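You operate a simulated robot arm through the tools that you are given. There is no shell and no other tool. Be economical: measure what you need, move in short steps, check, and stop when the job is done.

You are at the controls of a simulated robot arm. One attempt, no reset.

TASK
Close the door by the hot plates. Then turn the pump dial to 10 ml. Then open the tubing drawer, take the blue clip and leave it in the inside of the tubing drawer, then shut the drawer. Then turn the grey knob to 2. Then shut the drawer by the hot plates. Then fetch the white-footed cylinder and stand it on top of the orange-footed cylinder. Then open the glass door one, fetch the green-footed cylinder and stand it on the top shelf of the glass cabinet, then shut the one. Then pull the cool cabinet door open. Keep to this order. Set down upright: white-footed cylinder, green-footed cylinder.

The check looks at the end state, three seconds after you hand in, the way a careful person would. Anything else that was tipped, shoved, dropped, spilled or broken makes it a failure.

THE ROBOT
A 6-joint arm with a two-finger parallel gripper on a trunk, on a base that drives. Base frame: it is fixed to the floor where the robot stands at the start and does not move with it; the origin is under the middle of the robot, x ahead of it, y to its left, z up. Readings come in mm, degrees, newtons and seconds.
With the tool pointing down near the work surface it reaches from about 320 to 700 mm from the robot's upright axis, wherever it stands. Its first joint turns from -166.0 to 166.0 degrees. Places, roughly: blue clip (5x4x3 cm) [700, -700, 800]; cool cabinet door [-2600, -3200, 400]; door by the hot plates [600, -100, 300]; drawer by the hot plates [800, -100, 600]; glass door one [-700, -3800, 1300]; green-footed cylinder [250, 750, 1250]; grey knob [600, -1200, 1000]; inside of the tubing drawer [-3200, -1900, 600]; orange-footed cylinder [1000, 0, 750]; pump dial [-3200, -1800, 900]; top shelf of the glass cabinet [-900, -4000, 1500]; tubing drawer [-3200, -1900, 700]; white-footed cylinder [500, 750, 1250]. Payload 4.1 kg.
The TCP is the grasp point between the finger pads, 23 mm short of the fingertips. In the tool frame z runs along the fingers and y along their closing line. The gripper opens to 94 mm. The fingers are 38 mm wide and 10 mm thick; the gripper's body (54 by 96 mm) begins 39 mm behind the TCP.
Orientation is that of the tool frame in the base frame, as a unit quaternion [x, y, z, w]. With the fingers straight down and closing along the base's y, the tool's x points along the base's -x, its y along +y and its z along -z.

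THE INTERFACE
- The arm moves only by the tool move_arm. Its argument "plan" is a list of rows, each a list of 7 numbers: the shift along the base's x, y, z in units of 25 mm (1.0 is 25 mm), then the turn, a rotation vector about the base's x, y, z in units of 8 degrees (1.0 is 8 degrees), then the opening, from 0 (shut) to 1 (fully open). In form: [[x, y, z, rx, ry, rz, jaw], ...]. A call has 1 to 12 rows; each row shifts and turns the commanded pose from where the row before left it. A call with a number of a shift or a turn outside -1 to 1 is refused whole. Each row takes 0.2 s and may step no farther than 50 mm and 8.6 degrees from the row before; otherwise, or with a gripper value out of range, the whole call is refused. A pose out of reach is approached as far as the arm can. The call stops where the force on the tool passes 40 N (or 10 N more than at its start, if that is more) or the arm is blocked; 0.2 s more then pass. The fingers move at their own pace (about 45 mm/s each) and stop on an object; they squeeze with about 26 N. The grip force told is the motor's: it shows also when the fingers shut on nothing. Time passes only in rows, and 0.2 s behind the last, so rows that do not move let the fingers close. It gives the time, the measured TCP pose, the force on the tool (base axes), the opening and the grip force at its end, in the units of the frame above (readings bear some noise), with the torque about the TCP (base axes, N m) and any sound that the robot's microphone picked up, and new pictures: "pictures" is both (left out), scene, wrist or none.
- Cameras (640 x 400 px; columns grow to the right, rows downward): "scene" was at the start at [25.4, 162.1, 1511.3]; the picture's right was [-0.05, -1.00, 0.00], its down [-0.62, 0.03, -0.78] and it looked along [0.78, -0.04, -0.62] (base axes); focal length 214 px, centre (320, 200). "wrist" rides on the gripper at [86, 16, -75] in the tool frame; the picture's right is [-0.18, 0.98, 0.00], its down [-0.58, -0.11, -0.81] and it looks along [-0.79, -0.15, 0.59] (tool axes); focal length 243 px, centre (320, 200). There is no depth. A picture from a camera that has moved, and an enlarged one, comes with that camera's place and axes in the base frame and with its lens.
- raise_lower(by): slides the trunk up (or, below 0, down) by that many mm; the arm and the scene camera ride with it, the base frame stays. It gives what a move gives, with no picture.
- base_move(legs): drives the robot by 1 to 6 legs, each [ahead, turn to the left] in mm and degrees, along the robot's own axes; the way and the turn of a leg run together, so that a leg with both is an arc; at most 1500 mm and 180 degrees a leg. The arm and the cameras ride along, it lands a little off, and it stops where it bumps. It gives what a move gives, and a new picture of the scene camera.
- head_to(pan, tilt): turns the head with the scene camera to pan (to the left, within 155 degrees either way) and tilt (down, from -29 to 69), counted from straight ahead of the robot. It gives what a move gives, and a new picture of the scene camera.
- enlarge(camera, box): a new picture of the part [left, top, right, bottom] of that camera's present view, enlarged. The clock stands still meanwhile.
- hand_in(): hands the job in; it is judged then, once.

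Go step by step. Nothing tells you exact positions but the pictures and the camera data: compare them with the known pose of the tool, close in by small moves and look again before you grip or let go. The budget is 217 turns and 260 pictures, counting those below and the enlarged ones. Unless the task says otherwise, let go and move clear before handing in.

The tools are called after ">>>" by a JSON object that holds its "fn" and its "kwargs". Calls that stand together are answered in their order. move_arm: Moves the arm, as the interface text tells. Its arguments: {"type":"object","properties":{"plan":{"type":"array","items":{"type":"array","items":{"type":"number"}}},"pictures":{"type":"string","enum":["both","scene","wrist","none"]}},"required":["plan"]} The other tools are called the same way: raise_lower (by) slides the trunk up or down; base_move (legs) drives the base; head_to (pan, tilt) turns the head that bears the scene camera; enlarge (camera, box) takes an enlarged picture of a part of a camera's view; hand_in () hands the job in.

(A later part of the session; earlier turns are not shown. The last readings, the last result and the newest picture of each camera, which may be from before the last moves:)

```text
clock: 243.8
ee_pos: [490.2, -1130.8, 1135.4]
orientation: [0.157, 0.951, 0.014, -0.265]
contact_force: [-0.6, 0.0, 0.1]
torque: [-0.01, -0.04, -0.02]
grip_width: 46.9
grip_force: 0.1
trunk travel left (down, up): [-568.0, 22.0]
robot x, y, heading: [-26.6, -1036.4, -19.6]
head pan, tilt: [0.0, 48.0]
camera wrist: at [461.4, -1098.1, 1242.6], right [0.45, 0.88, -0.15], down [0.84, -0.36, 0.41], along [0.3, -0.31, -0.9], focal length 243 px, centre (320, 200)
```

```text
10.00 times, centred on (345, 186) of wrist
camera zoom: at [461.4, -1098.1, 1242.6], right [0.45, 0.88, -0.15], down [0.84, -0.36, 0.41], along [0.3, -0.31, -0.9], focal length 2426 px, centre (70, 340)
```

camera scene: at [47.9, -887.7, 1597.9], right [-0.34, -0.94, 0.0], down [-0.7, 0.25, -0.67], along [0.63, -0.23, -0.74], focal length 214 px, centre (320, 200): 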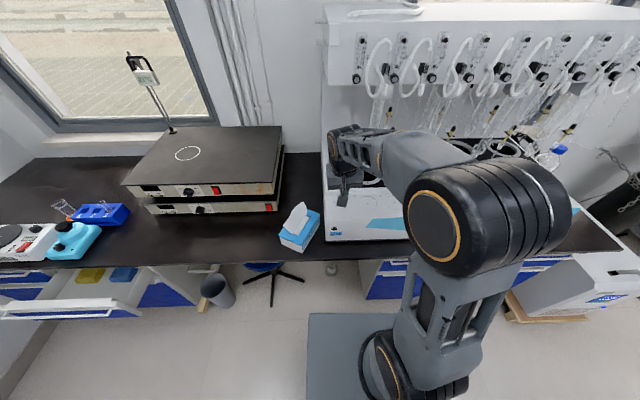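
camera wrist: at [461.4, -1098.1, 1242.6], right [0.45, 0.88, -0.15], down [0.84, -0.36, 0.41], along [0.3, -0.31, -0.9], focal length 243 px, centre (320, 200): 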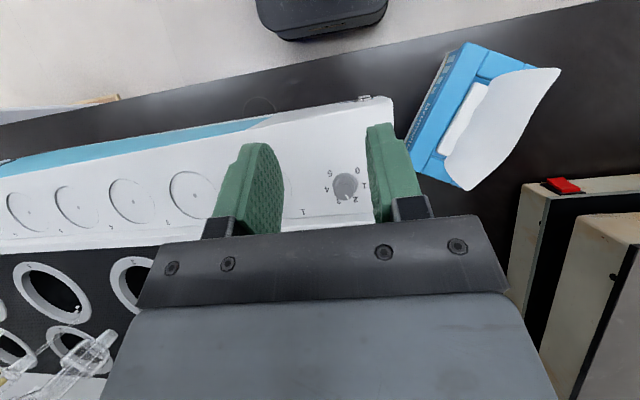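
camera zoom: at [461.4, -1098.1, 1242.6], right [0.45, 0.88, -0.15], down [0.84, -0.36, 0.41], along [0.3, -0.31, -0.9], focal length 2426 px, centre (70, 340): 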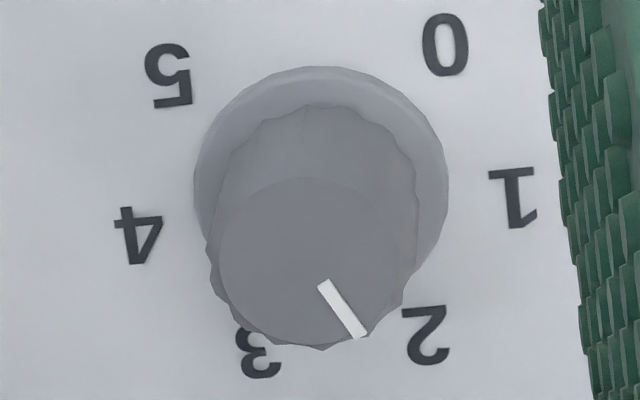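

The pointer is exactly at 2. Next: shutting the drawer by the hot plates. I fold the arm back and drive to the spot in front of that drawer.

>>> {"fn": "move_arm", "kwargs": {"plan": [[-0.9, 0.3, 0.2, -0.32, -0.89, 0, 0], [-0.9, 0.3, 0.2, -0.32, -0.89, 0, 0], [-0.9, 0.3, 0.2, -0.32, -0.89, 0, 0], [-0.9, 0.3, 0.2, -0.32, -0.89, 0, 0]], "pictures": "none"}}

>>> {"fn": "base_move", "kwargs": {"legs": [[0, 107], [1000, 0], [0, -105]]}}

```text
clock: 244.8
ee_pos: [399.1, -1098.6, 1155.7]
orientation: [0.172, 0.984, -0.033, -0.004]
contact_force: [0.5, -0.2, -0.3]
torque: [-0.01, -0.01, -0.03]
grip_width: 0.0
grip_force: 25.6
trunk travel left (down, up): [-568.0, 22.0]
robot x, y, heading: [-23.7, -1037.2, -19.5]
head pan, tilt: [0.0, 48.0]
```

```text
clock: 258.9
ee_pos: [468.0, -88.0, 1155.8]
orientation: [0.155, 0.987, -0.033, -0.005]
contact_force: [-0.3, 0.3, -0.4]
torque: [-0.01, 0.0, -0.03]
grip_width: 0.0
grip_force: 25.8
trunk travel left (down, up): [-568.0, 22.0]
robot x, y, heading: [41.9, -40.1, -17.6]
head pan, tilt: [0.0, 48.0]
camera scene: at [109.3, 112.2, 1597.8], right [-0.3, -0.95, 0.0], down [-0.71, 0.23, -0.67], along [0.64, -0.2, -0.74], focal length 214 px, centre (320, 200)
```

scene: 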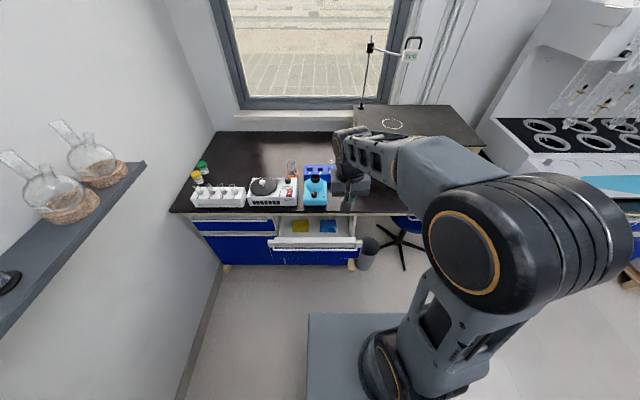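

>>> {"fn": "base_move", "kwargs": {"legs": [[-120, 0]]}}

>>> {"fn": "raise_lower", "kwargs": {"by": -248}}

>>> {"fn": "move_arm", "kwargs": {"plan": [[0.4, 0.41, -0.91, -0.28, -0.89, 0, 0], [0.4, 0.41, -0.91, -0.28, -0.89, 0, 0], [0.4, 0.41, -0.91, -0.28, -0.89, 0, 0], [0.4, 0.41, -0.91, 0, 0, 0, 0], [0.4, 0.41, -0.91, 0, 0, 0, 0], [0.4, 0.41, -0.91, 0, 0, 0, 0], [0.4, 0.41, -0.91, 0, 0, 0, 0], [0.4, 0.41, -0.91, 0, 0, 0, 0]]}}

```text
clock: 260.1
ee_pos: [353.0, -50.8, 1155.8]
orientation: [0.155, 0.987, -0.033, -0.005]
contact_force: [-1.1, 0.1, -0.3]
torque: [0.01, -0.02, -0.01]
grip_width: 0.0
grip_force: 26.0
trunk travel left (down, up): [-568.0, 22.0]
robot x, y, heading: [-71.4, -4.3, -17.7]
head pan, tilt: [0.0, 48.0]
camera scene: at [-6.2, 149.1, 1597.8], right [-0.3, -0.95, 0.0], down [-0.71, 0.23, -0.67], along [0.64, -0.2, -0.74], focal length 214 px, centre (320, 200)
```

scene: 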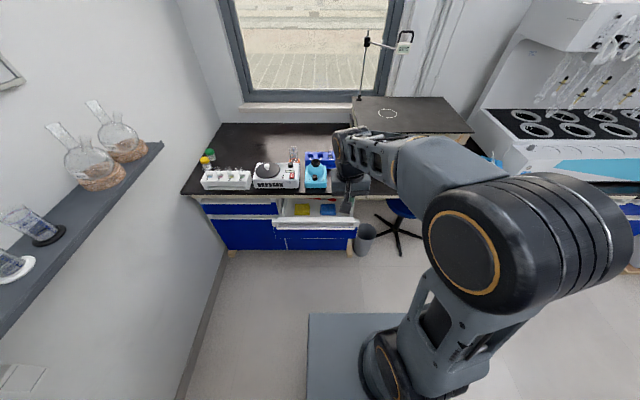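

```text
clock: 262.7
ee_pos: [353.3, -51.1, 906.5]
orientation: [0.155, 0.987, -0.032, -0.004]
contact_force: [0.0, 0.1, -0.6]
torque: [0.0, -0.02, 0.0]
grip_width: 0.0
grip_force: 25.6
trunk travel left (down, up): [-320.0, 270.0]
robot x, y, heading: [-73.0, -3.7, -17.7]
head pan, tilt: [0.0, 48.0]
```

```text
clock: 264.5
ee_pos: [433.7, 32.0, 723.3]
orientation: [0.158, 0.968, -0.06, 0.188]
contact_force: [-0.8, -0.2, 1.0]
torque: [0.0, 0.0, -0.03]
grip_width: 0.0
grip_force: 26.3
trunk travel left (down, up): [-320.0, 270.0]
robot x, y, heading: [-73.0, -3.3, -17.6]
head pan, tilt: [0.0, 48.0]
camera scene: at [-5.3, 148.8, 1349.8], right [-0.3, -0.95, 0.0], down [-0.71, 0.23, -0.67], along [0.64, -0.2, -0.74], focal length 214 px, centre (320, 200)
camera wrist: at [336.7, 84.8, 758.4], right [0.48, 0.87, 0.01], down [0.2, -0.12, 0.97], along [0.85, -0.47, -0.23], focal length 243 px, centre (320, 200)
```

scene: 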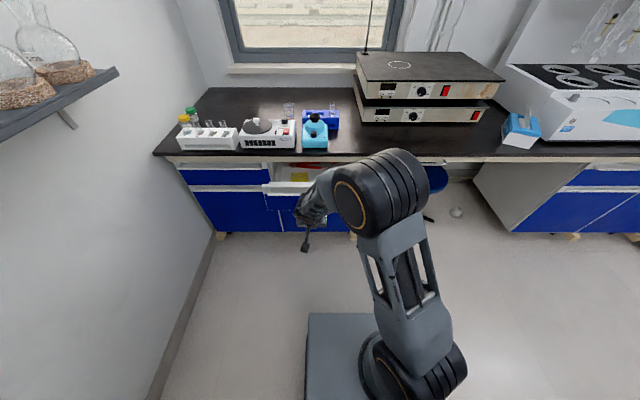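
wrist: 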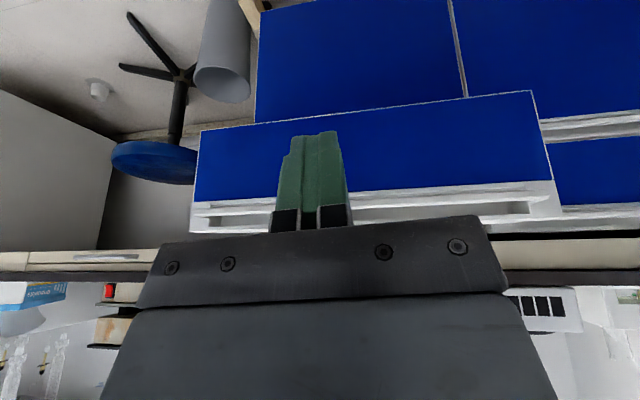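

I center on the drawer front a bit more and drive forward to push it.

>>> {"fn": "move_arm", "kwargs": {"plan": [[0.24, 0.76, -0.35, 0, 0, 0, 0], [0.24, 0.76, -0.35, 0, 0, 0, 0]], "pictures": "none"}}

>>> {"fn": "base_move", "kwargs": {"legs": [[200, 0]]}}

```text
clock: 265.1
ee_pos: [445.5, 70.8, 707.8]
orientation: [0.158, 0.968, -0.061, 0.187]
contact_force: [-0.2, 0.1, -0.3]
torque: [0.0, 0.0, 0.01]
grip_width: 0.0
grip_force: 25.3
trunk travel left (down, up): [-320.0, 270.0]
robot x, y, heading: [-72.1, -5.9, -17.7]
head pan, tilt: [0.0, 48.0]
```

```text
clock: 266.7
ee_pos: [639.9, 7.4, 707.4]
orientation: [0.158, 0.968, -0.061, 0.187]
contact_force: [0.1, 0.1, 0.0]
torque: [0.01, -0.03, -0.01]
grip_width: 0.2
grip_force: 25.9
trunk travel left (down, up): [-320.0, 270.0]
robot x, y, heading: [116.4, -61.5, -17.8]
head pan, tilt: [0.0, 48.0]
camera scene: at [188.2, 87.1, 1349.8], right [-0.3, -0.95, 0.0], down [-0.71, 0.23, -0.67], along [0.64, -0.2, -0.74], focal length 214 px, centre (320, 200)
```

scene: 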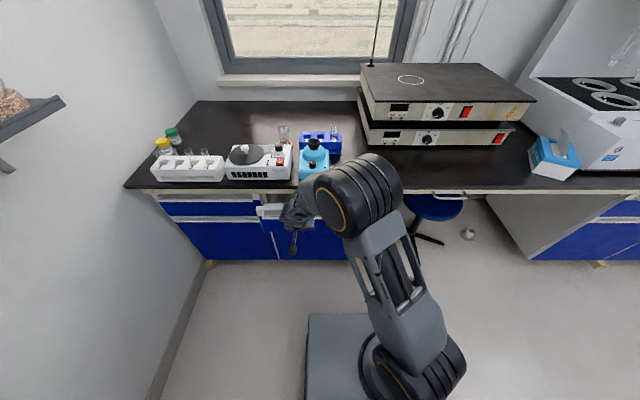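

>>> {"fn": "base_move", "kwargs": {"legs": [[60, 0]]}}

>>> {"fn": "move_arm", "kwargs": {"plan": [[0.48, -0.15, 0, 0, 0, 0, 0], [0.48, -0.15, 0, 0, 0, 0, 0], [0.48, -0.15, 0, 0, 0, 0, 0], [0.48, -0.15, 0, 0, 0, 0, 0], [0.48, -0.15, 0, 0, 0, 0, 0], [0.48, -0.15, 0, 0, 0, 0, 0], [0.48, -0.15, 0, 0, 0, 0, 0]]}}

```text
clock: 267.6
ee_pos: [697.7, -9.7, 707.9]
orientation: [0.159, 0.968, -0.062, 0.187]
contact_force: [-0.4, 0.1, 0.3]
torque: [0.01, 0.02, 0.04]
grip_width: 0.0
grip_force: 26.4
trunk travel left (down, up): [-320.0, 270.0]
robot x, y, heading: [177.4, -87.9, -17.5]
head pan, tilt: [0.0, 48.0]
camera scene: at [245.8, 68.7, 1349.8], right [-0.3, -0.95, 0.0], down [-0.71, 0.23, -0.67], along [0.64, -0.2, -0.74], focal length 214 px, centre (320, 200)
```

scene: 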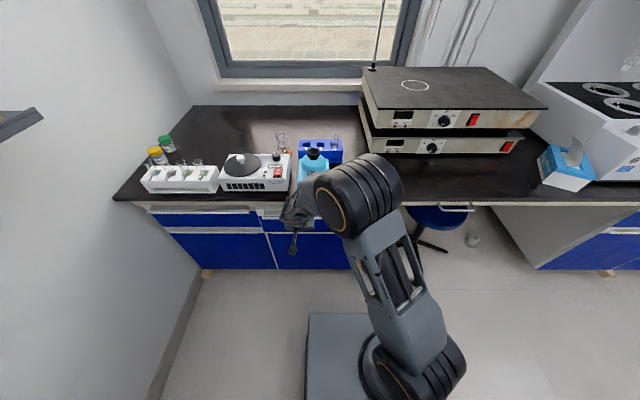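

```text
clock: 268.5
ee_pos: [727.6, -18.3, 702.3]
orientation: [0.156, 0.969, -0.064, 0.18]
contact_force: [-5.5, 3.3, -5.1]
torque: [-0.14, -0.28, -0.04]
grip_width: 0.0
grip_force: 25.0
trunk travel left (down, up): [-320.0, 270.0]
robot x, y, heading: [179.2, -84.0, -17.6]
head pan, tilt: [0.0, 48.0]
stopped in row 4: the force on the tool passed its limit at 54 N (the readings are from after the stop); the commanded pose is now the measured one
camera scene: at [244.9, 69.5, 1349.6], right [-0.3, -0.95, 0.0], down [-0.71, 0.22, -0.67], along [0.64, -0.2, -0.74], focal length 214 px, centre (320, 200)
camera wrist: at [630.6, 34.2, 738.6], right [0.49, 0.87, 0.0], down [0.21, -0.12, 0.97], along [0.85, -0.47, -0.25], focal length 243 px, centre (320, 200)
```

scene: 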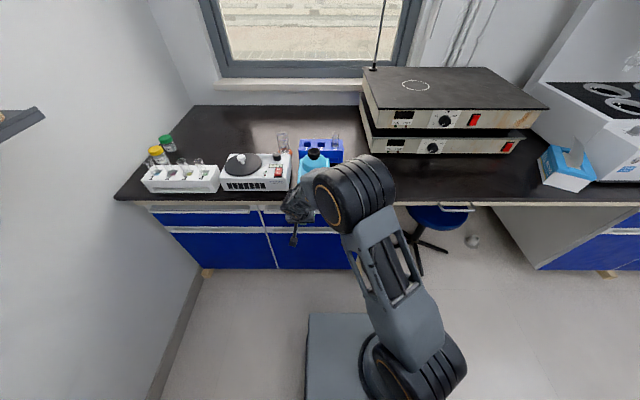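
wrist: 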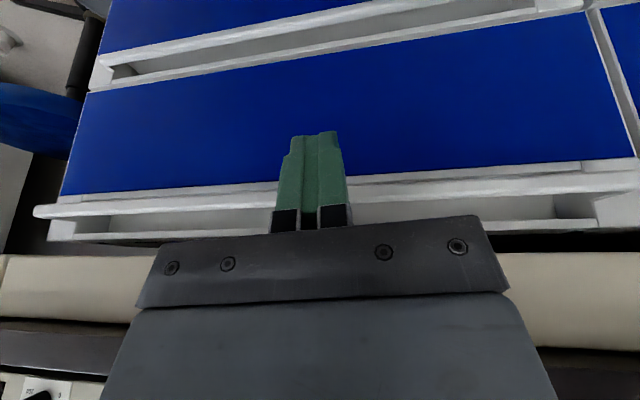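

The push met a hard stop. I back off and check whether the drawer is flush.

>>> {"fn": "move_arm", "kwargs": {"plan": [[-0.9, 0.28, 0, 0, 0, 0, 0], [-0.9, 0.28, 0, 0, 0, 0, 0]], "pictures": "none"}}

>>> {"fn": "base_move", "kwargs": {"legs": [[-200, 0]]}}

>>> {"fn": "enlarge", "kwargs": {"camera": "scene", "box": [170, 130, 410, 280]}}

>>> {"fn": "enlarge", "kwargs": {"camera": "wrist", "box": [0, 0, 640, 400]}}

```text
clock: 269.1
ee_pos: [682.8, -5.5, 702.7]
orientation: [0.159, 0.969, -0.063, 0.181]
contact_force: [0.2, 1.0, -0.4]
torque: [-0.05, 0.0, 0.0]
grip_width: 0.0
grip_force: 25.8
trunk travel left (down, up): [-320.0, 270.0]
robot x, y, heading: [181.1, -86.2, -17.7]
head pan, tilt: [0.0, 48.0]
```

```text
clock: 270.7
ee_pos: [491.4, 56.2, 703.1]
orientation: [0.158, 0.969, -0.063, 0.181]
contact_force: [-0.1, 0.3, 0.5]
torque: [0.02, 0.01, 0.01]
grip_width: 0.3
grip_force: 26.3
trunk travel left (down, up): [-320.0, 270.0]
robot x, y, heading: [-13.1, -19.7, -17.6]
head pan, tilt: [0.0, 48.0]
camera scene: at [53.7, 129.8, 1349.8], right [-0.3, -0.95, 0.0], down [-0.71, 0.22, -0.67], along [0.64, -0.2, -0.74], focal length 214 px, centre (320, 200)
```

scene: 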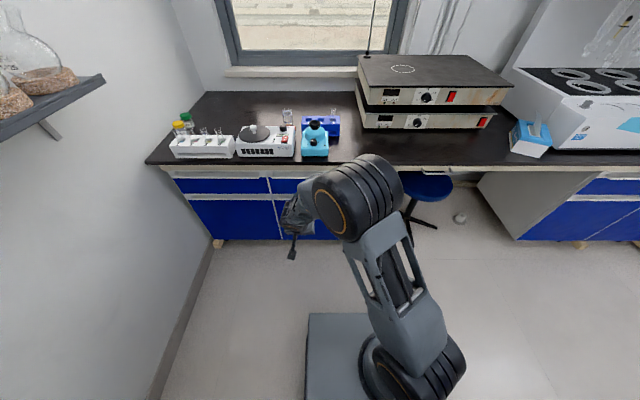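

```text
2.67 times, centred on (290, 205) of scene
camera zoom: at [53.7, 129.8, 1349.8], right [-0.3, -0.95, 0.0], down [-0.71, 0.22, -0.67], along [0.64, -0.2, -0.74], focal length 572 px, centre (400, 187)
```

zoom: 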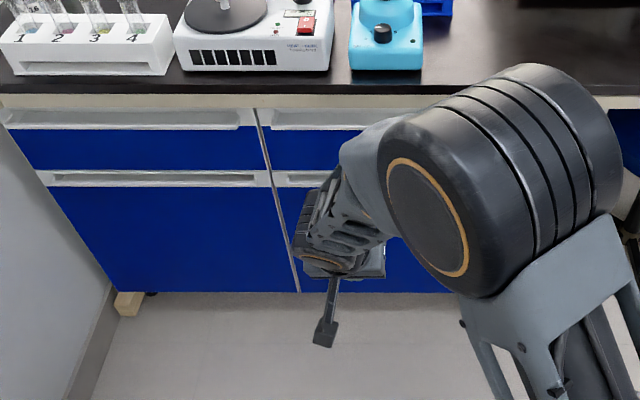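

```text
1.00 times, centred on (320, 200) of wrist (not enlarged: the box is as wide or as high as the picture)
camera zoom: at [394.2, 109.0, 739.4], right [0.49, 0.87, 0.0], down [0.21, -0.12, 0.97], along [0.85, -0.47, -0.24], focal length 243 px, centre (320, 200)
```

zoom: 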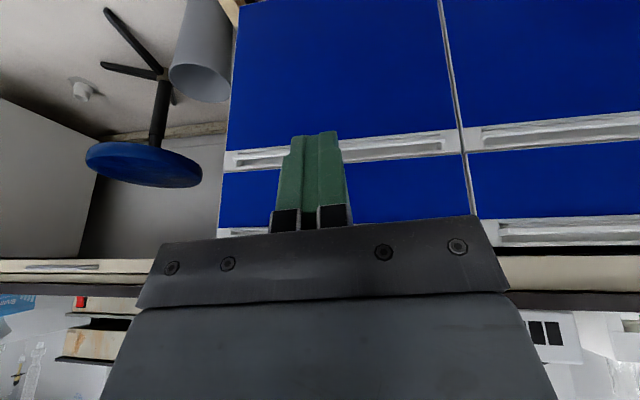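

Drawer and door are flush. Next: the white-footed cylinder. I raise the trunk and look at the shelf and at the orange-footed cylinder.

>>> {"fn": "move_arm", "kwargs": {"plan": [[-0.3, 0, 1, 0.28, 0.89, 0, 0], [-0.3, 0, 1, 0.28, 0.89, 0, 0], [-0.3, 0, 1, 0.28, 0.89, 0, 0], [0, 0, 1, 0, 0, 0, 0], [0, 0, 1, 0, 0, 0, 0], [0, 0, 1, 0, 0, 0, 1]], "pictures": "none"}}

>>> {"fn": "raise_lower", "kwargs": {"by": 265}}

>>> {"fn": "enlarge", "kwargs": {"camera": "scene", "box": [240, 90, 368, 170]}}

>>> {"fn": "head_to", "kwargs": {"pan": 60, "tilt": 25}}

```text
clock: 272.1
ee_pos: [468.5, 55.0, 853.3]
orientation: [0.155, 0.987, -0.035, -0.011]
contact_force: [-0.1, -0.8, -0.3]
torque: [0.01, 0.03, 0.05]
grip_width: 32.5
grip_force: 0.2
trunk travel left (down, up): [-320.0, 270.0]
robot x, y, heading: [-14.5, -24.0, -17.6]
head pan, tilt: [0.0, 48.0]
```

```text
clock: 274.8
ee_pos: [467.3, 55.2, 1118.6]
orientation: [0.153, 0.988, -0.035, -0.011]
contact_force: [-0.4, 0.3, -0.8]
torque: [-0.04, -0.04, -0.04]
grip_width: 94.0
grip_force: 0.1
trunk travel left (down, up): [-585.0, 5.0]
robot x, y, heading: [-13.4, -26.6, -17.4]
head pan, tilt: [0.0, 48.0]
```

```text
5.00 times, centred on (304, 130) of scene
camera zoom: at [53.5, 129.9, 1614.7], right [-0.3, -0.95, 0.0], down [-0.71, 0.22, -0.67], along [0.64, -0.2, -0.74], focal length 1072 px, centre (400, 550)
```

zoom: 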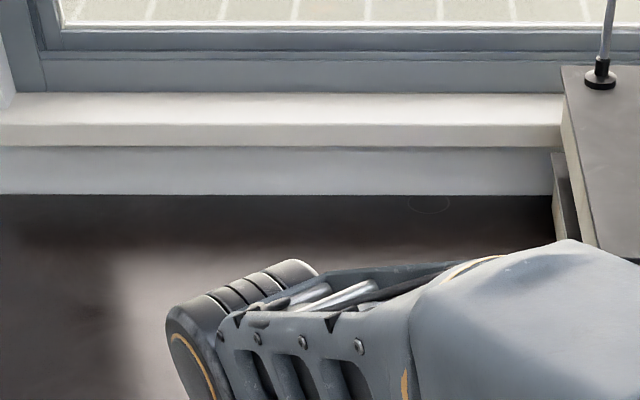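

```text
clock: 276.1
ee_pos: [468.3, 54.6, 1118.3]
orientation: [0.154, 0.987, -0.034, -0.011]
contact_force: [-0.4, -0.2, 0.0]
torque: [-0.03, 0.01, -0.01]
grip_width: 93.7
grip_force: 0.0
trunk travel left (down, up): [-585.0, 5.0]
robot x, y, heading: [-13.3, -23.2, -17.6]
head pan, tilt: [60.0, 25.0]
camera scene: at [46.5, 215.8, 1649.5], right [0.67, -0.74, 0.0], down [-0.31, -0.28, -0.91], along [0.67, 0.61, -0.42], focal length 214 px, centre (320, 200)
```

scene: 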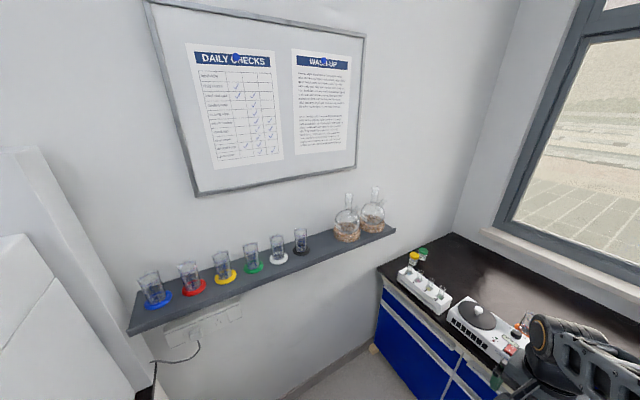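

>>> {"fn": "enlarge", "kwargs": {"camera": "scene", "box": [120, 210, 328, 340]}}

>>> {"fn": "enlarge", "kwargs": {"camera": "scene", "box": [230, 215, 326, 275]}}

>>> {"fn": "enlarge", "kwargs": {"camera": "wrist", "box": [0, 0, 640, 400]}}

```text
3.08 times, centred on (224, 275) of scene
camera zoom: at [46.5, 215.8, 1649.5], right [0.67, -0.74, 0.0], down [-0.31, -0.28, -0.91], along [0.67, 0.61, -0.42], focal length 660 px, centre (615, -31)
```

zoom: 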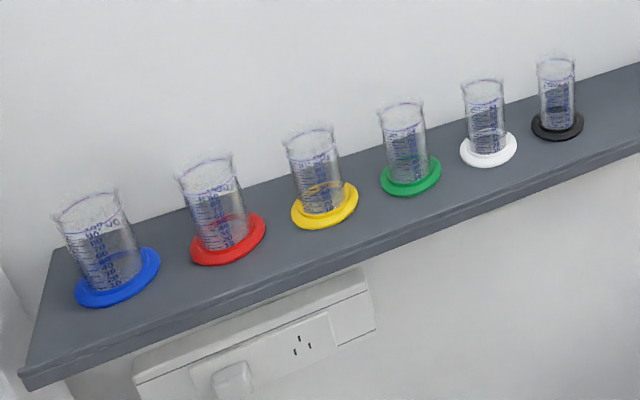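

```text
6.67 times, centred on (278, 245) of scene
camera zoom: at [46.5, 215.8, 1649.5], right [0.67, -0.74, 0.0], down [-0.31, -0.28, -0.91], along [0.67, 0.61, -0.42], focal length 1430 px, centre (600, -100)
```

zoom: 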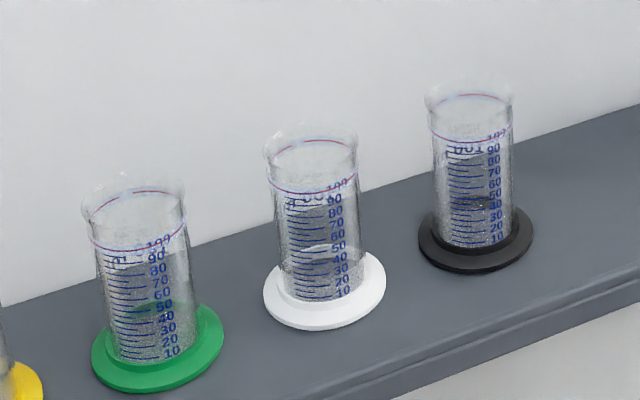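

```text
1.00 times, centred on (320, 200) of wrist (not enlarged: the box is as wide or as high as the picture)
camera zoom: at [391.9, 101.9, 1192.3], right [0.47, 0.88, -0.07], down [0.55, -0.23, 0.81], along [0.69, -0.42, -0.59], focal length 243 px, centre (320, 200)
```

zoom: 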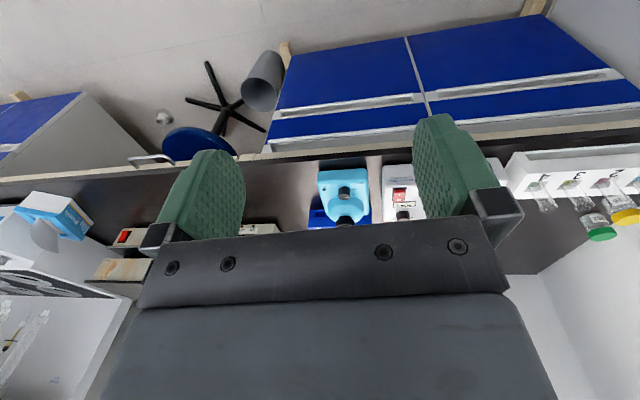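

The white-footed cylinder stands between green and black, foot at about (397, 736, 1130). I raise and retract the arm, then turn to face the shelf.

>>> {"fn": "move_arm", "kwargs": {"plan": [[-0.5, 0, 1, 0, 0, 0, 0.9], [-0.5, 0, 1, 0, 0, 0, 0.9], [-0.5, 0, 1, 0, 0, 0, 0.9], [-0.5, 0, 1, 0, 0, 0, 0.9], [-0.5, 0, 1, 0, 0, 0, 0.9], [-0.5, 0, 1, 0, 0, 0, 0.9], [-0.5, 0, 1, 0, 0, 0, 0.9], [-0.5, 0, 1, 0, 0, 0, 0.9]], "pictures": "none"}}

>>> {"fn": "base_move", "kwargs": {"legs": [[0, 77.6], [270, 0], [0, 12]]}}

>>> {"fn": "head_to", "kwargs": {"pan": -10, "tilt": 35}}

```text
clock: 277.9
ee_pos: [367.7, 55.8, 1315.9]
orientation: [0.155, 0.987, -0.034, -0.01]
contact_force: [-0.5, 0.2, -0.3]
torque: [0.01, 0.0, -0.04]
grip_width: 84.5
grip_force: 0.1
trunk travel left (down, up): [-585.0, 5.0]
robot x, y, heading: [-15.6, -23.8, -17.5]
head pan, tilt: [60.0, 25.0]
```

```text
clock: 283.9
ee_pos: [49.4, 591.7, 1316.6]
orientation: [-0.583, 0.812, -0.032, 0.016]
contact_force: [0.0, 0.2, 0.0]
torque: [0.04, 0.01, -0.01]
grip_width: 84.5
grip_force: 0.0
trunk travel left (down, up): [-585.0, 5.0]
robot x, y, heading: [122.3, 207.5, 71.2]
head pan, tilt: [60.0, 25.0]
camera scene: at [-116.4, 273.9, 1649.5], right [0.75, 0.66, 0.0], down [0.28, -0.32, -0.91], along [-0.6, 0.68, -0.42], focal length 214 px, centre (320, 200)
```

scene: 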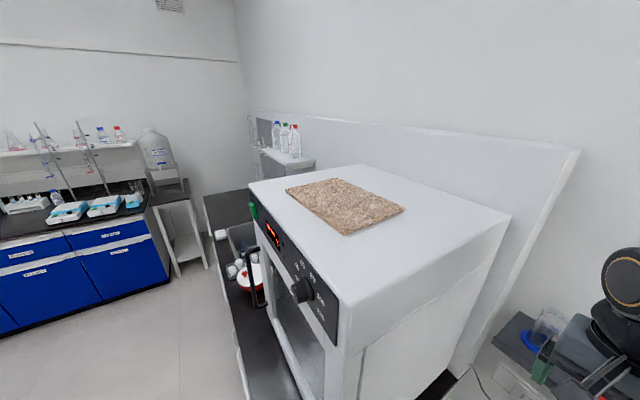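

```text
clock: 285.3
ee_pos: [49.6, 591.5, 1315.7]
orientation: [-0.583, 0.812, -0.032, 0.017]
contact_force: [-0.3, 0.0, -0.1]
torque: [-0.02, -0.02, -0.02]
grip_width: 84.7
grip_force: 0.0
trunk travel left (down, up): [-585.0, 5.0]
robot x, y, heading: [121.7, 208.1, 71.3]
head pan, tilt: [-10.0, 35.0]
camera scene: at [-13.1, 282.3, 1633.8], right [0.88, -0.48, 0.0], down [-0.27, -0.5, -0.82], along [0.39, 0.72, -0.57], focal length 214 px, centre (320, 200)
```

scene: 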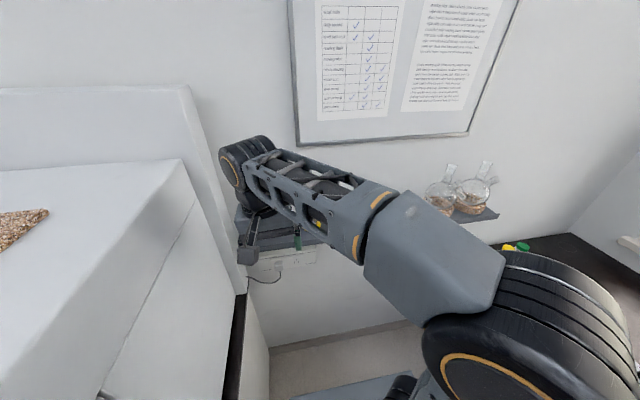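

The arm hides the view; I move the hand over to the right, in front of the white-footed cylinder, and look with the wrist camera.

>>> {"fn": "move_arm", "kwargs": {"plan": [[0.95, -0.11, 0, 0, 0, 0, 0.9], [0.95, -0.11, 0, 0, 0, 0, 0.9], [0.95, -0.11, 0, 0, 0, 0, 0.9], [0.95, -0.11, 0, 0, 0, 0, 0.9], [0.95, -0.11, 0, 0, 0, 0, 0.9], [0.95, -0.11, 0, 0, 0, 0, 0.9], [0.95, -0.11, 0, 0, 0, 0, 0.9], [0.95, -0.11, 0, 0, 0, 0, 0.9], [0.95, -0.11, 0, 0, 0, 0, 0.9], [0.95, -0.11, 0, 0, 0, 0, 0.9], [0.95, -0.11, 0, 0, 0, 0, 0.9], [0.95, -0.11, 0, 0, 0, 0, 0.9]]}}

```text
clock: 287.9
ee_pos: [335.2, 557.4, 1316.0]
orientation: [-0.583, 0.812, -0.032, 0.017]
contact_force: [0.5, -0.4, -0.5]
torque: [0.01, 0.0, 0.01]
grip_width: 84.6
grip_force: 0.1
trunk travel left (down, up): [-585.0, 5.0]
robot x, y, heading: [119.0, 203.4, 71.2]
head pan, tilt: [-10.0, 35.0]
camera scene: at [-12.5, 282.3, 1633.8], right [0.88, -0.48, 0.0], down [-0.27, -0.5, -0.82], along [0.39, 0.72, -0.57], focal length 214 px, centre (320, 200)
camera wrist: at [287.0, 482.8, 1390.6], right [-0.87, 0.49, -0.07], down [0.24, 0.54, 0.81], along [0.43, 0.68, -0.59], focal length 243 px, centre (320, 200)
```

scene: 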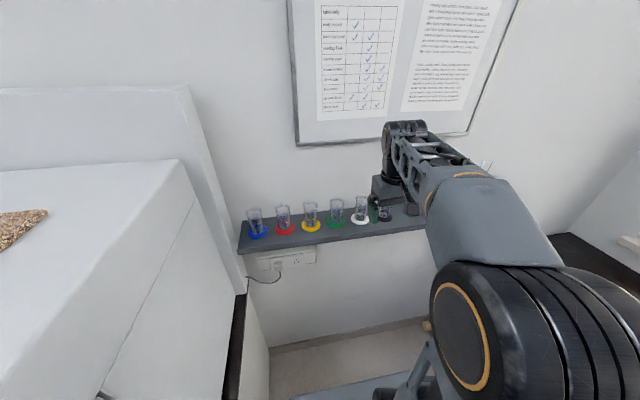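
wrist: 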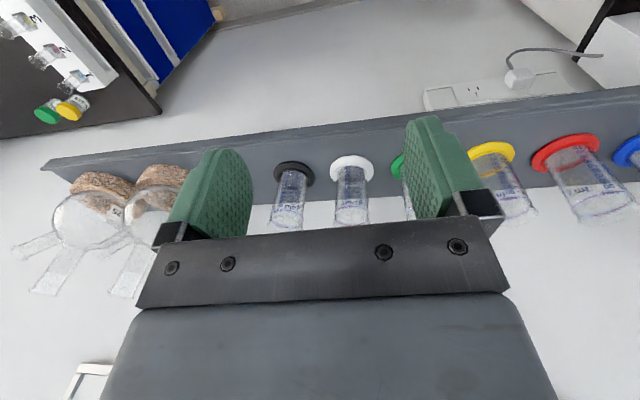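

White cylinder: axis about (389, 724), foot at z≈1140, rim at z≈1230. I tilt the tool 30° forward, to keep off the wall, and move above it.

>>> {"fn": "move_arm", "kwargs": {"plan": [[0.1, 0.2, 0, 0.888, -0.3, 0, 0.75], [0.1, 0.2, 0, 0.888, -0.3, 0, 0.75], [0.1, 0.2, 0, 0.888, -0.3, 0, 0.75], [0.1, 0.2, 0, 0.888, -0.3, 0, 0.75], [0.3, 0.9, 0, 0, 0, 0, 0.75], [0.3, 0.9, 0, 0, 0, 0, 0.75], [0.3, 0.9, 0, 0, 0, 0, 0.75], [0.3, 0.9, 0, 0, 0, 0, 0.75], [0.3, 0.9, 0, 0, 0, 0, 0.75], [0.25, 0.6, 0, 0, 0, 0, 0.75]]}}

```text
clock: 290.1
ee_pos: [390.7, 705.9, 1317.2]
orientation: [-0.555, 0.792, 0.119, 0.226]
contact_force: [-0.2, 0.3, -0.3]
torque: [0.05, 0.01, 0.01]
grip_width: 70.4
grip_force: 0.1
trunk travel left (down, up): [-585.0, 5.0]
robot x, y, heading: [119.5, 208.6, 71.4]
head pan, tilt: [-10.0, 35.0]
camera scene: at [-12.8, 282.7, 1633.8], right [0.88, -0.48, 0.0], down [-0.27, -0.5, -0.82], along [0.39, 0.72, -0.57], focal length 214 px, centre (320, 200)
camera wrist: at [332.5, 607.4, 1337.9], right [-0.87, 0.5, 0.03], down [0.08, 0.09, 0.99], along [0.49, 0.86, -0.12], focal length 243 px, centre (320, 200)
```

scene: 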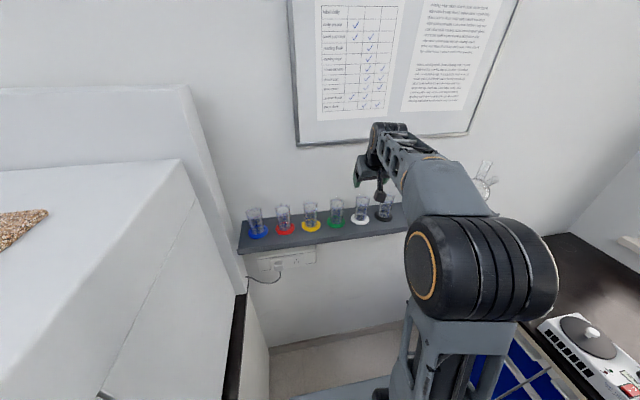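
wrist: 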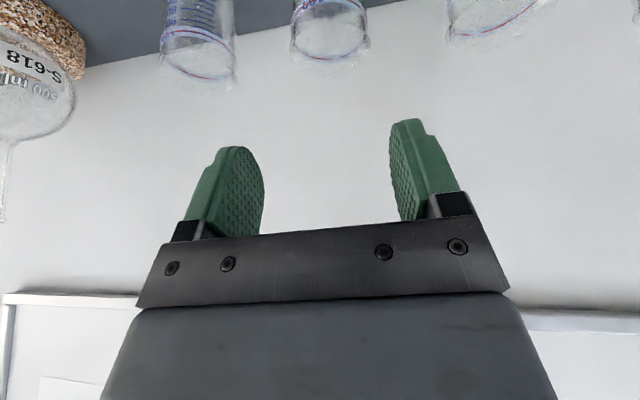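

>>> {"fn": "move_arm", "kwargs": {"plan": [[-0.05, 0.72, 0, 0, 0, 0, 0.75], [0, 0, -1, 0, 0, 0, 0.75], [0, 0, -1, 0, 0, 0, 0.75], [0, 0, -0.6, 0, 0, 0, 0.75]]}}

```text
clock: 291.1
ee_pos: [387.1, 723.3, 1250.9]
orientation: [-0.555, 0.791, 0.12, 0.227]
contact_force: [0.3, -0.3, 0.3]
torque: [0.01, -0.04, -0.01]
grip_width: 70.5
grip_force: 0.1
trunk travel left (down, up): [-585.0, 5.0]
robot x, y, heading: [123.0, 211.9, 71.1]
head pan, tilt: [-10.0, 35.0]
camera scene: at [-12.9, 282.5, 1633.8], right [0.88, -0.48, 0.0], down [-0.27, -0.5, -0.82], along [0.39, 0.72, -0.57], focal length 214 px, centre (320, 200)
camera wrist: at [330.8, 624.8, 1272.9], right [-0.87, 0.5, 0.03], down [0.08, 0.09, 0.99], along [0.49, 0.86, -0.12], focal length 243 px, centre (320, 200)
```

scene: 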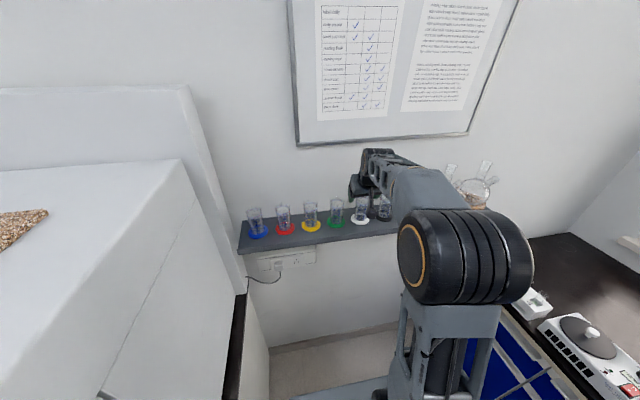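
wrist: 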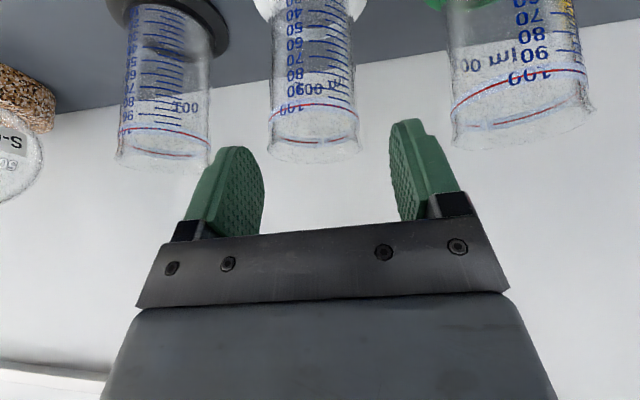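

>>> {"fn": "move_arm", "kwargs": {"plan": [[0.05, -0.15, -0.7, 0, 0, 0, 0.7], [0, 0, -0.7, 0, 0, 0, 0.7]], "pictures": "wrist"}}

```text
clock: 291.7
ee_pos: [389.3, 719.1, 1215.3]
orientation: [-0.556, 0.791, 0.12, 0.226]
contact_force: [-0.2, 0.6, -0.6]
torque: [-0.01, 0.0, 0.01]
grip_width: 65.7
grip_force: 0.0
trunk travel left (down, up): [-585.0, 5.0]
robot x, y, heading: [120.4, 210.3, 71.5]
head pan, tilt: [-10.0, 35.0]
camera wrist: at [332.2, 620.7, 1236.8], right [-0.87, 0.5, 0.03], down [0.08, 0.09, 0.99], along [0.49, 0.86, -0.12], focal length 243 px, centre (320, 200)
```

wrist: 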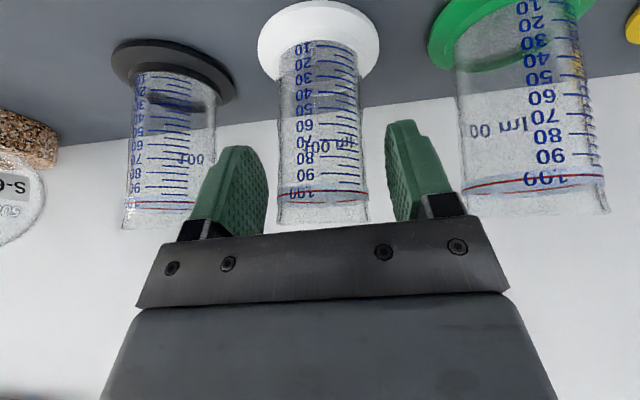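

Centred between the fingers. A little lower, then close.

>>> {"fn": "move_arm", "kwargs": {"plan": [[0, 0.1, -0.6, 0, 0, 0, 0.68], [0, 0, 0, 0, 0, 0, 0.3], [0, 0, 0, 0, 0, 0, 0.3], [0, 0, 0, 0, 0, 0, 0.3], [0, 0, 0, 0, 0, 0, 0.3]], "pictures": "wrist"}}

```text
clock: 292.9
ee_pos: [391.0, 722.3, 1201.3]
orientation: [-0.556, 0.791, 0.12, 0.227]
contact_force: [-0.3, 0.2, 2.7]
torque: [0.02, 0.09, 0.0]
grip_width: 44.5
grip_force: 26.1
trunk travel left (down, up): [-585.0, 5.0]
robot x, y, heading: [121.0, 209.9, 71.3]
head pan, tilt: [-10.0, 35.0]
camera wrist: at [332.8, 623.5, 1223.0], right [-0.87, 0.5, 0.03], down [0.08, 0.09, 0.99], along [0.49, 0.86, -0.12], focal length 243 px, centre (320, 200)
```

wrist: 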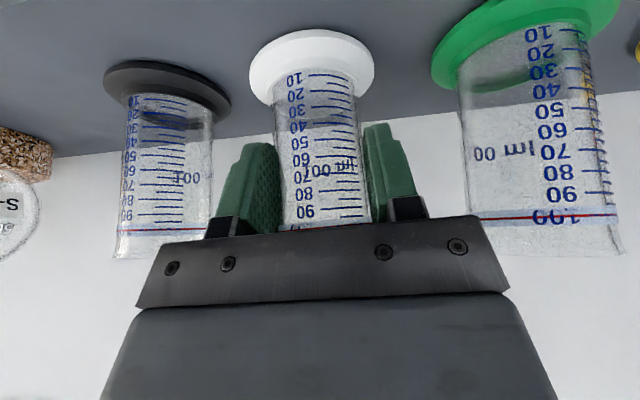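

Held. I lift straight up and pull back from the shelf.

>>> {"fn": "move_arm", "kwargs": {"plan": [[0, 0, 0.6, 0, 0, 0, 0.3], [0, 0, 1, 0, 0, 0, 0.3], [0, 0, 1, 0, 0, 0, 0.3], [0, 0, 1, 0, 0, 0, 0.3], [-0.31, -0.94, 0.5, 0, 0, 0, 0.3], [-0.31, -0.94, 0.3, 0, 0, 0, 0.3], [-0.31, -0.94, 0, 0, 0, 0, 0.3], [-0.31, -0.94, 0, 0, 0, 0, 0.3], [-0.31, -0.94, 0, 0, 0, 0, 0.3], [-0.31, -0.94, 0, 0, 0, 0, 0.3], [-0.31, -0.94, 0, 0, 0, 0, 0.3], [-0.31, -0.94, 0, 0, 0, 0, 0.3]]}}

```text
clock: 295.5
ee_pos: [327.0, 534.4, 1312.2]
orientation: [-0.556, 0.791, 0.12, 0.226]
contact_force: [0.3, 0.0, -2.1]
torque: [-0.03, 0.04, 0.01]
grip_width: 44.6
grip_force: 25.9
trunk travel left (down, up): [-585.0, 5.0]
robot x, y, heading: [120.3, 208.8, 71.2]
head pan, tilt: [-10.0, 35.0]
camera scene: at [-13.3, 281.8, 1633.8], right [0.88, -0.48, 0.0], down [-0.27, -0.5, -0.82], along [0.39, 0.72, -0.57], focal length 214 px, centre (320, 200)
camera wrist: at [270.3, 435.6, 1332.6], right [-0.87, 0.5, 0.03], down [0.08, 0.09, 0.99], along [0.49, 0.86, -0.12], focal length 243 px, centre (320, 200)
```

scene: 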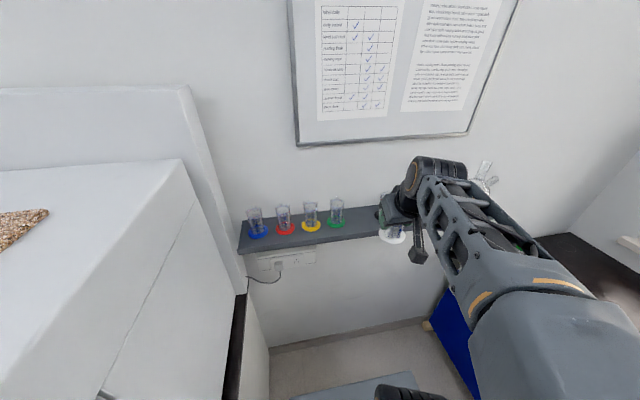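
wrist: 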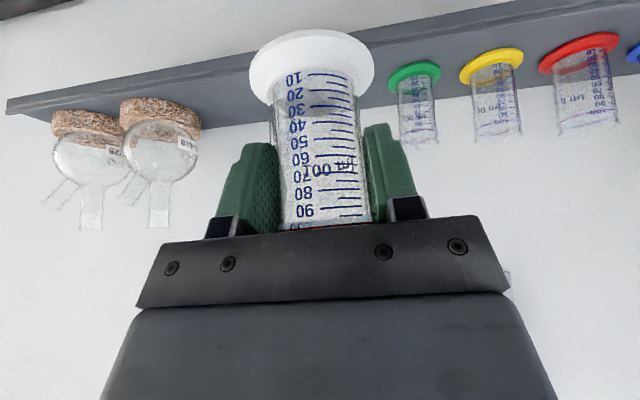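

The cylinder is held securely. I drive towards the bench in front of the orange-footed cylinder.

>>> {"fn": "base_move", "kwargs": {"legs": [[0, -65.9], [219, 0], [0, -24], [90, 0]]}}

>>> {"fn": "head_to", "kwargs": {"pan": 0, "tilt": 45}}

```text
clock: 302.0
ee_pos: [759.9, 4.7, 1309.9]
orientation: [0.157, 0.954, -0.073, 0.245]
contact_force: [0.2, -0.2, -1.2]
torque: [0.02, 0.0, -0.01]
grip_width: 44.8
grip_force: 26.4
trunk travel left (down, up): [-585.0, 5.0]
robot x, y, heading: [431.3, 200.3, -17.4]
head pan, tilt: [-10.0, 35.0]
camera scene: at [499.8, 340.0, 1633.8], right [-0.46, -0.89, 0.0], down [-0.51, 0.26, -0.82], along [0.73, -0.38, -0.57], focal length 214 px, centre (320, 200)
```

scene: 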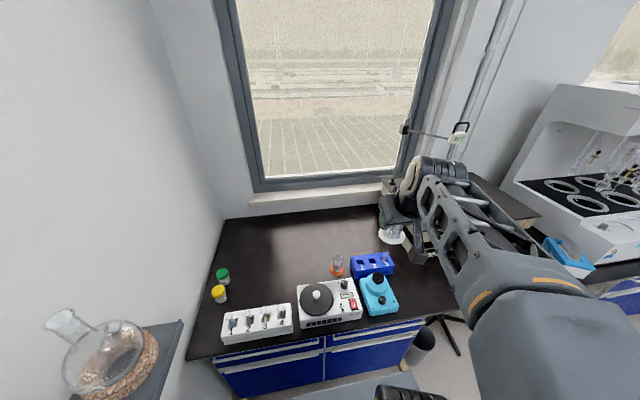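

```text
clock: 302.7
ee_pos: [758.9, 4.1, 1311.1]
orientation: [0.156, 0.954, -0.073, 0.245]
contact_force: [-0.8, 0.5, -2.0]
torque: [0.01, -0.03, 0.01]
grip_width: 44.9
grip_force: 26.4
trunk travel left (down, up): [-585.0, 5.0]
robot x, y, heading: [429.3, 205.5, -17.8]
head pan, tilt: [0.0, 45.0]
camera scene: at [497.9, 356.6, 1619.0], right [-0.3, -0.95, 0.0], down [-0.67, 0.21, -0.71], along [0.67, -0.21, -0.71], focal length 214 px, centre (320, 200)
```

scene: 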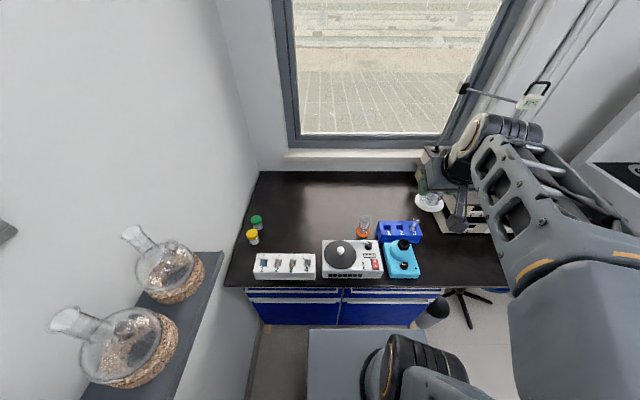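

>>> {"fn": "enlarge", "kwargs": {"camera": "scene", "box": [315, 200, 411, 260]}}

```text
6.67 times, centred on (363, 230) of scene
camera zoom: at [497.9, 356.6, 1619.0], right [-0.3, -0.95, 0.0], down [-0.67, 0.21, -0.71], along [0.67, -0.21, -0.71], focal length 1430 px, centre (33, 0)
```

zoom: 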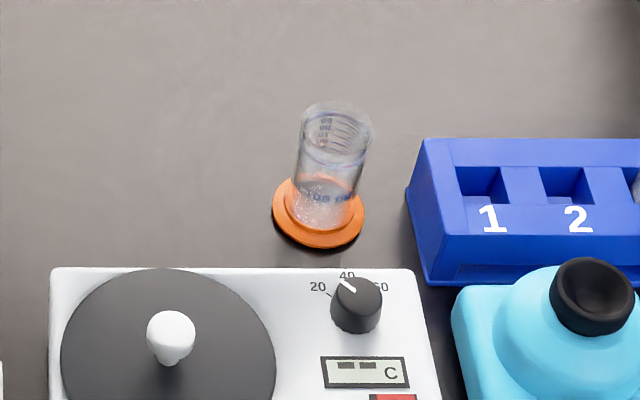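

The orange-footed cylinder's axis is at about (1006, -15), rim z≈906. I bring the white cylinder above it.

>>> {"fn": "move_arm", "kwargs": {"plan": [[0.98, -0.08, -0.8, 0, 0, 0, 0.3], [0.98, -0.08, -0.8, 0, 0, 0, 0.3], [0.98, -0.08, -0.8, 0, 0, 0, 0.3], [0.98, -0.08, -0.8, 0, 0, 0, 0.3], [0.98, -0.08, -0.8, 0, 0, 0, 0.3], [0.98, -0.08, -0.8, 0, 0, 0, 0.3], [0.98, -0.08, -0.8, 0, 0, 0, 0.3], [0.98, -0.08, -0.8, 0, 0, 0, 0.3], [0.98, -0.08, -0.8, 0, 0, 0, 0.3], [0.98, -0.08, -0.8, 0, 0, 0, 0.3]]}}

```text
clock: 304.9
ee_pos: [1006.0, -15.9, 1112.3]
orientation: [0.157, 0.954, -0.074, 0.245]
contact_force: [0.1, 0.4, -1.0]
torque: [0.03, 0.0, 0.02]
grip_width: 44.7
grip_force: 26.0
trunk travel left (down, up): [-585.0, 5.0]
robot x, y, heading: [428.6, 204.9, -17.3]
head pan, tilt: [0.0, 45.0]
camera scene: at [498.6, 356.6, 1619.0], right [-0.3, -0.95, 0.0], down [-0.67, 0.21, -0.71], along [0.67, -0.21, -0.71], focal length 214 px, centre (320, 200)
camera wrist: at [904.4, 37.8, 1133.7], right [0.48, 0.88, 0.03], down [0.09, -0.08, 0.99], along [0.87, -0.48, -0.12], focal length 243 px, centre (320, 200)
```

scene: 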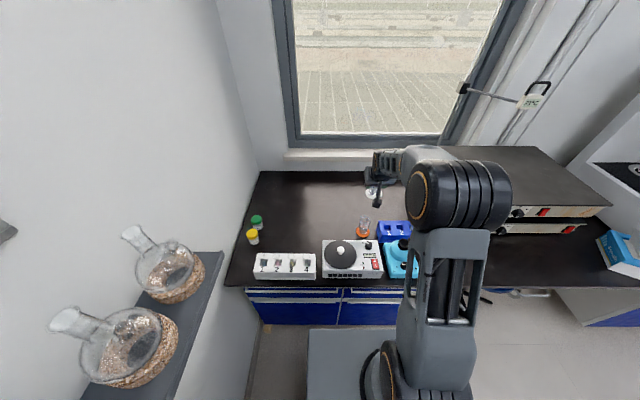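
wrist: 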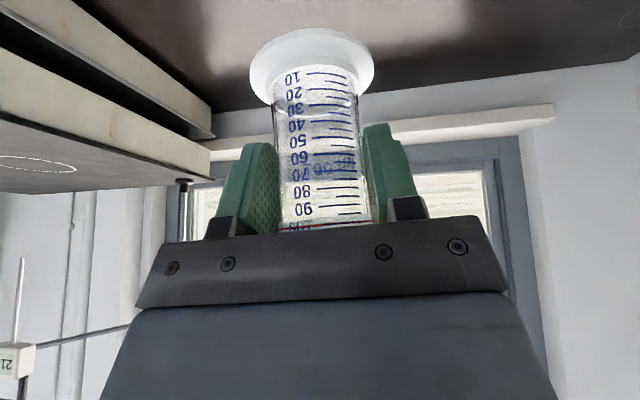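

>>> {"fn": "move_arm", "kwargs": {"plan": [[0, 0, -1, 0, 0, 0, 0.3], [0, 0, -1, 0, 0, 0, 0.3], [0, 0, -1, 0, 0, 0, 0.3], [0, 0, -0.9, 0, 0, 0, 0.3]], "pictures": "wrist"}}

>>> {"fn": "enlarge", "kwargs": {"camera": "scene", "box": [331, 190, 395, 230]}}

>>> {"fn": "enlarge", "kwargs": {"camera": "scene", "box": [315, 200, 411, 260]}}

```text
clock: 305.9
ee_pos: [1004.0, -14.9, 1015.2]
orientation: [0.157, 0.954, -0.073, 0.245]
contact_force: [-0.2, 1.0, -0.7]
torque: [0.01, 0.02, -0.02]
grip_width: 44.5
grip_force: 26.3
trunk travel left (down, up): [-585.0, 5.0]
robot x, y, heading: [429.4, 203.6, -17.4]
head pan, tilt: [0.0, 45.0]
camera wrist: at [903.2, 39.7, 1036.3], right [0.48, 0.88, 0.03], down [0.09, -0.08, 0.99], along [0.87, -0.48, -0.12], focal length 243 px, centre (320, 200)
```

wrist: 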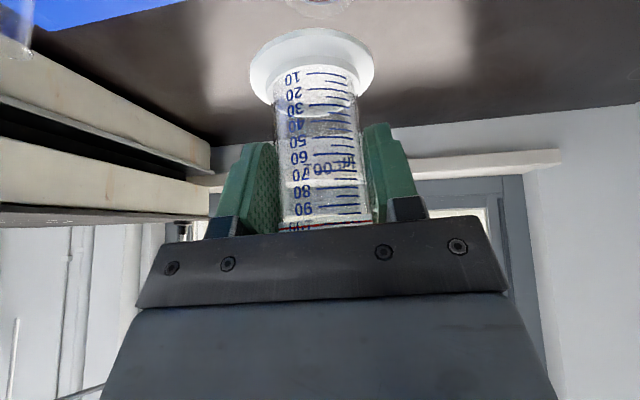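

```text
10.00 times, centred on (363, 210) of scene
camera zoom: at [498.2, 356.5, 1619.0], right [-0.3, -0.95, 0.0], down [-0.67, 0.21, -0.71], along [0.67, -0.21, -0.71], focal length 2145 px, centre (-110, 100)
```

zoom: 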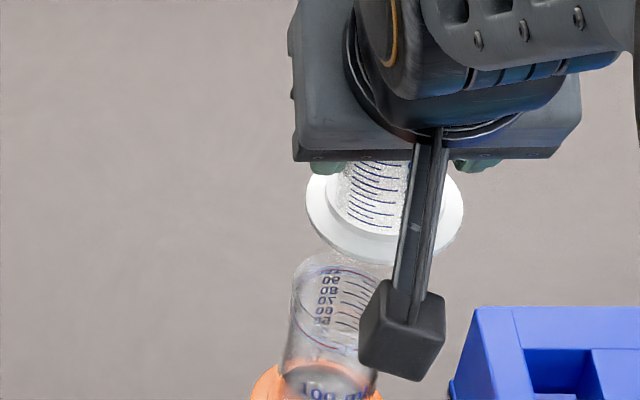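

```text
6.67 times, centred on (363, 230) of scene
camera zoom: at [498.2, 356.5, 1619.0], right [-0.3, -0.95, 0.0], down [-0.67, 0.21, -0.71], along [0.67, -0.21, -0.71], focal length 1430 px, centre (33, 0)
```

zoom: 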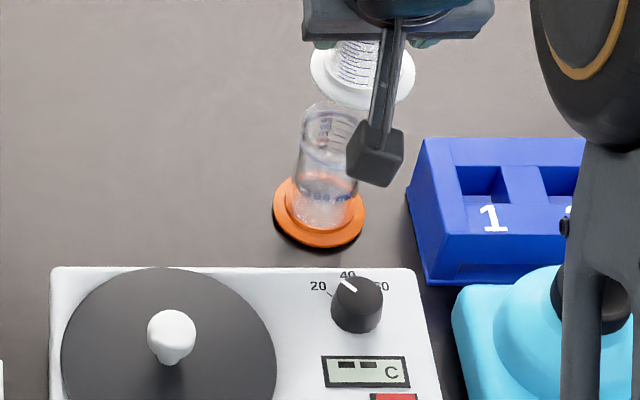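

The white cylinder seems to lean slightly (the gripper is rolled 3.6°) and sits ~8 mm to the right. I level the roll and measure again.

>>> {"fn": "move_arm", "kwargs": {"plan": [[0, 0.1, 0, 0.43, -0.138, 0, 0.3]], "pictures": "wrist"}}

>>> {"fn": "enlarge", "kwargs": {"camera": "scene", "box": [331, 190, 395, 230]}}

```text
clock: 306.3
ee_pos: [1002.5, -12.5, 1015.2]
orientation: [0.166, 0.953, -0.042, 0.25]
contact_force: [-0.1, 0.0, -0.8]
torque: [0.01, -0.03, 0.01]
grip_width: 44.5
grip_force: 26.5
trunk travel left (down, up): [-585.0, 5.0]
robot x, y, heading: [431.2, 204.2, -17.3]
head pan, tilt: [0.0, 45.0]
camera wrist: at [901.9, 40.7, 1037.5], right [0.48, 0.87, 0.09], down [0.07, -0.14, 0.99], along [0.87, -0.47, -0.13], focal length 243 px, centre (320, 200)
```

wrist: 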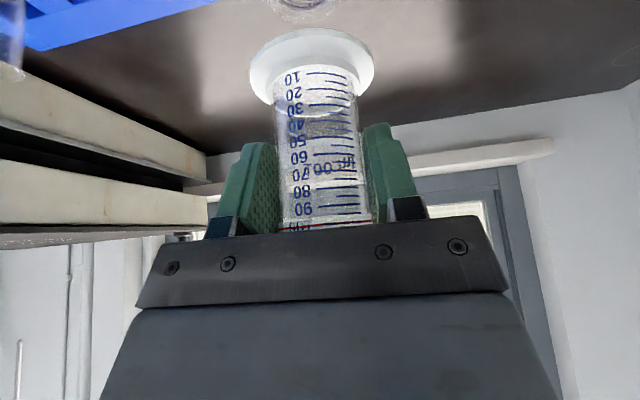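

```text
10.00 times, centred on (363, 210) of scene
camera zoom: at [497.8, 356.6, 1619.0], right [-0.3, -0.95, 0.0], down [-0.67, 0.21, -0.71], along [0.67, -0.21, -0.71], focal length 2145 px, centre (-110, 100)
```

zoom: 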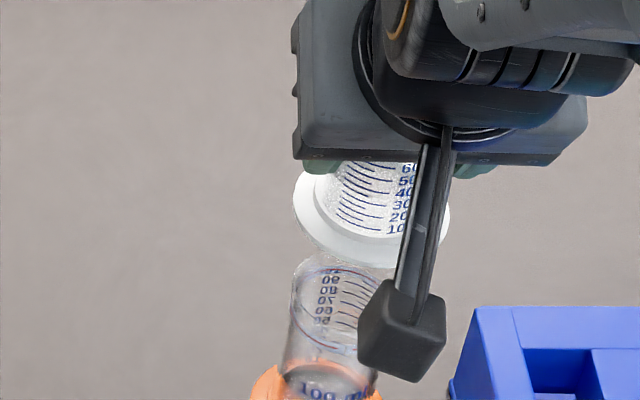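

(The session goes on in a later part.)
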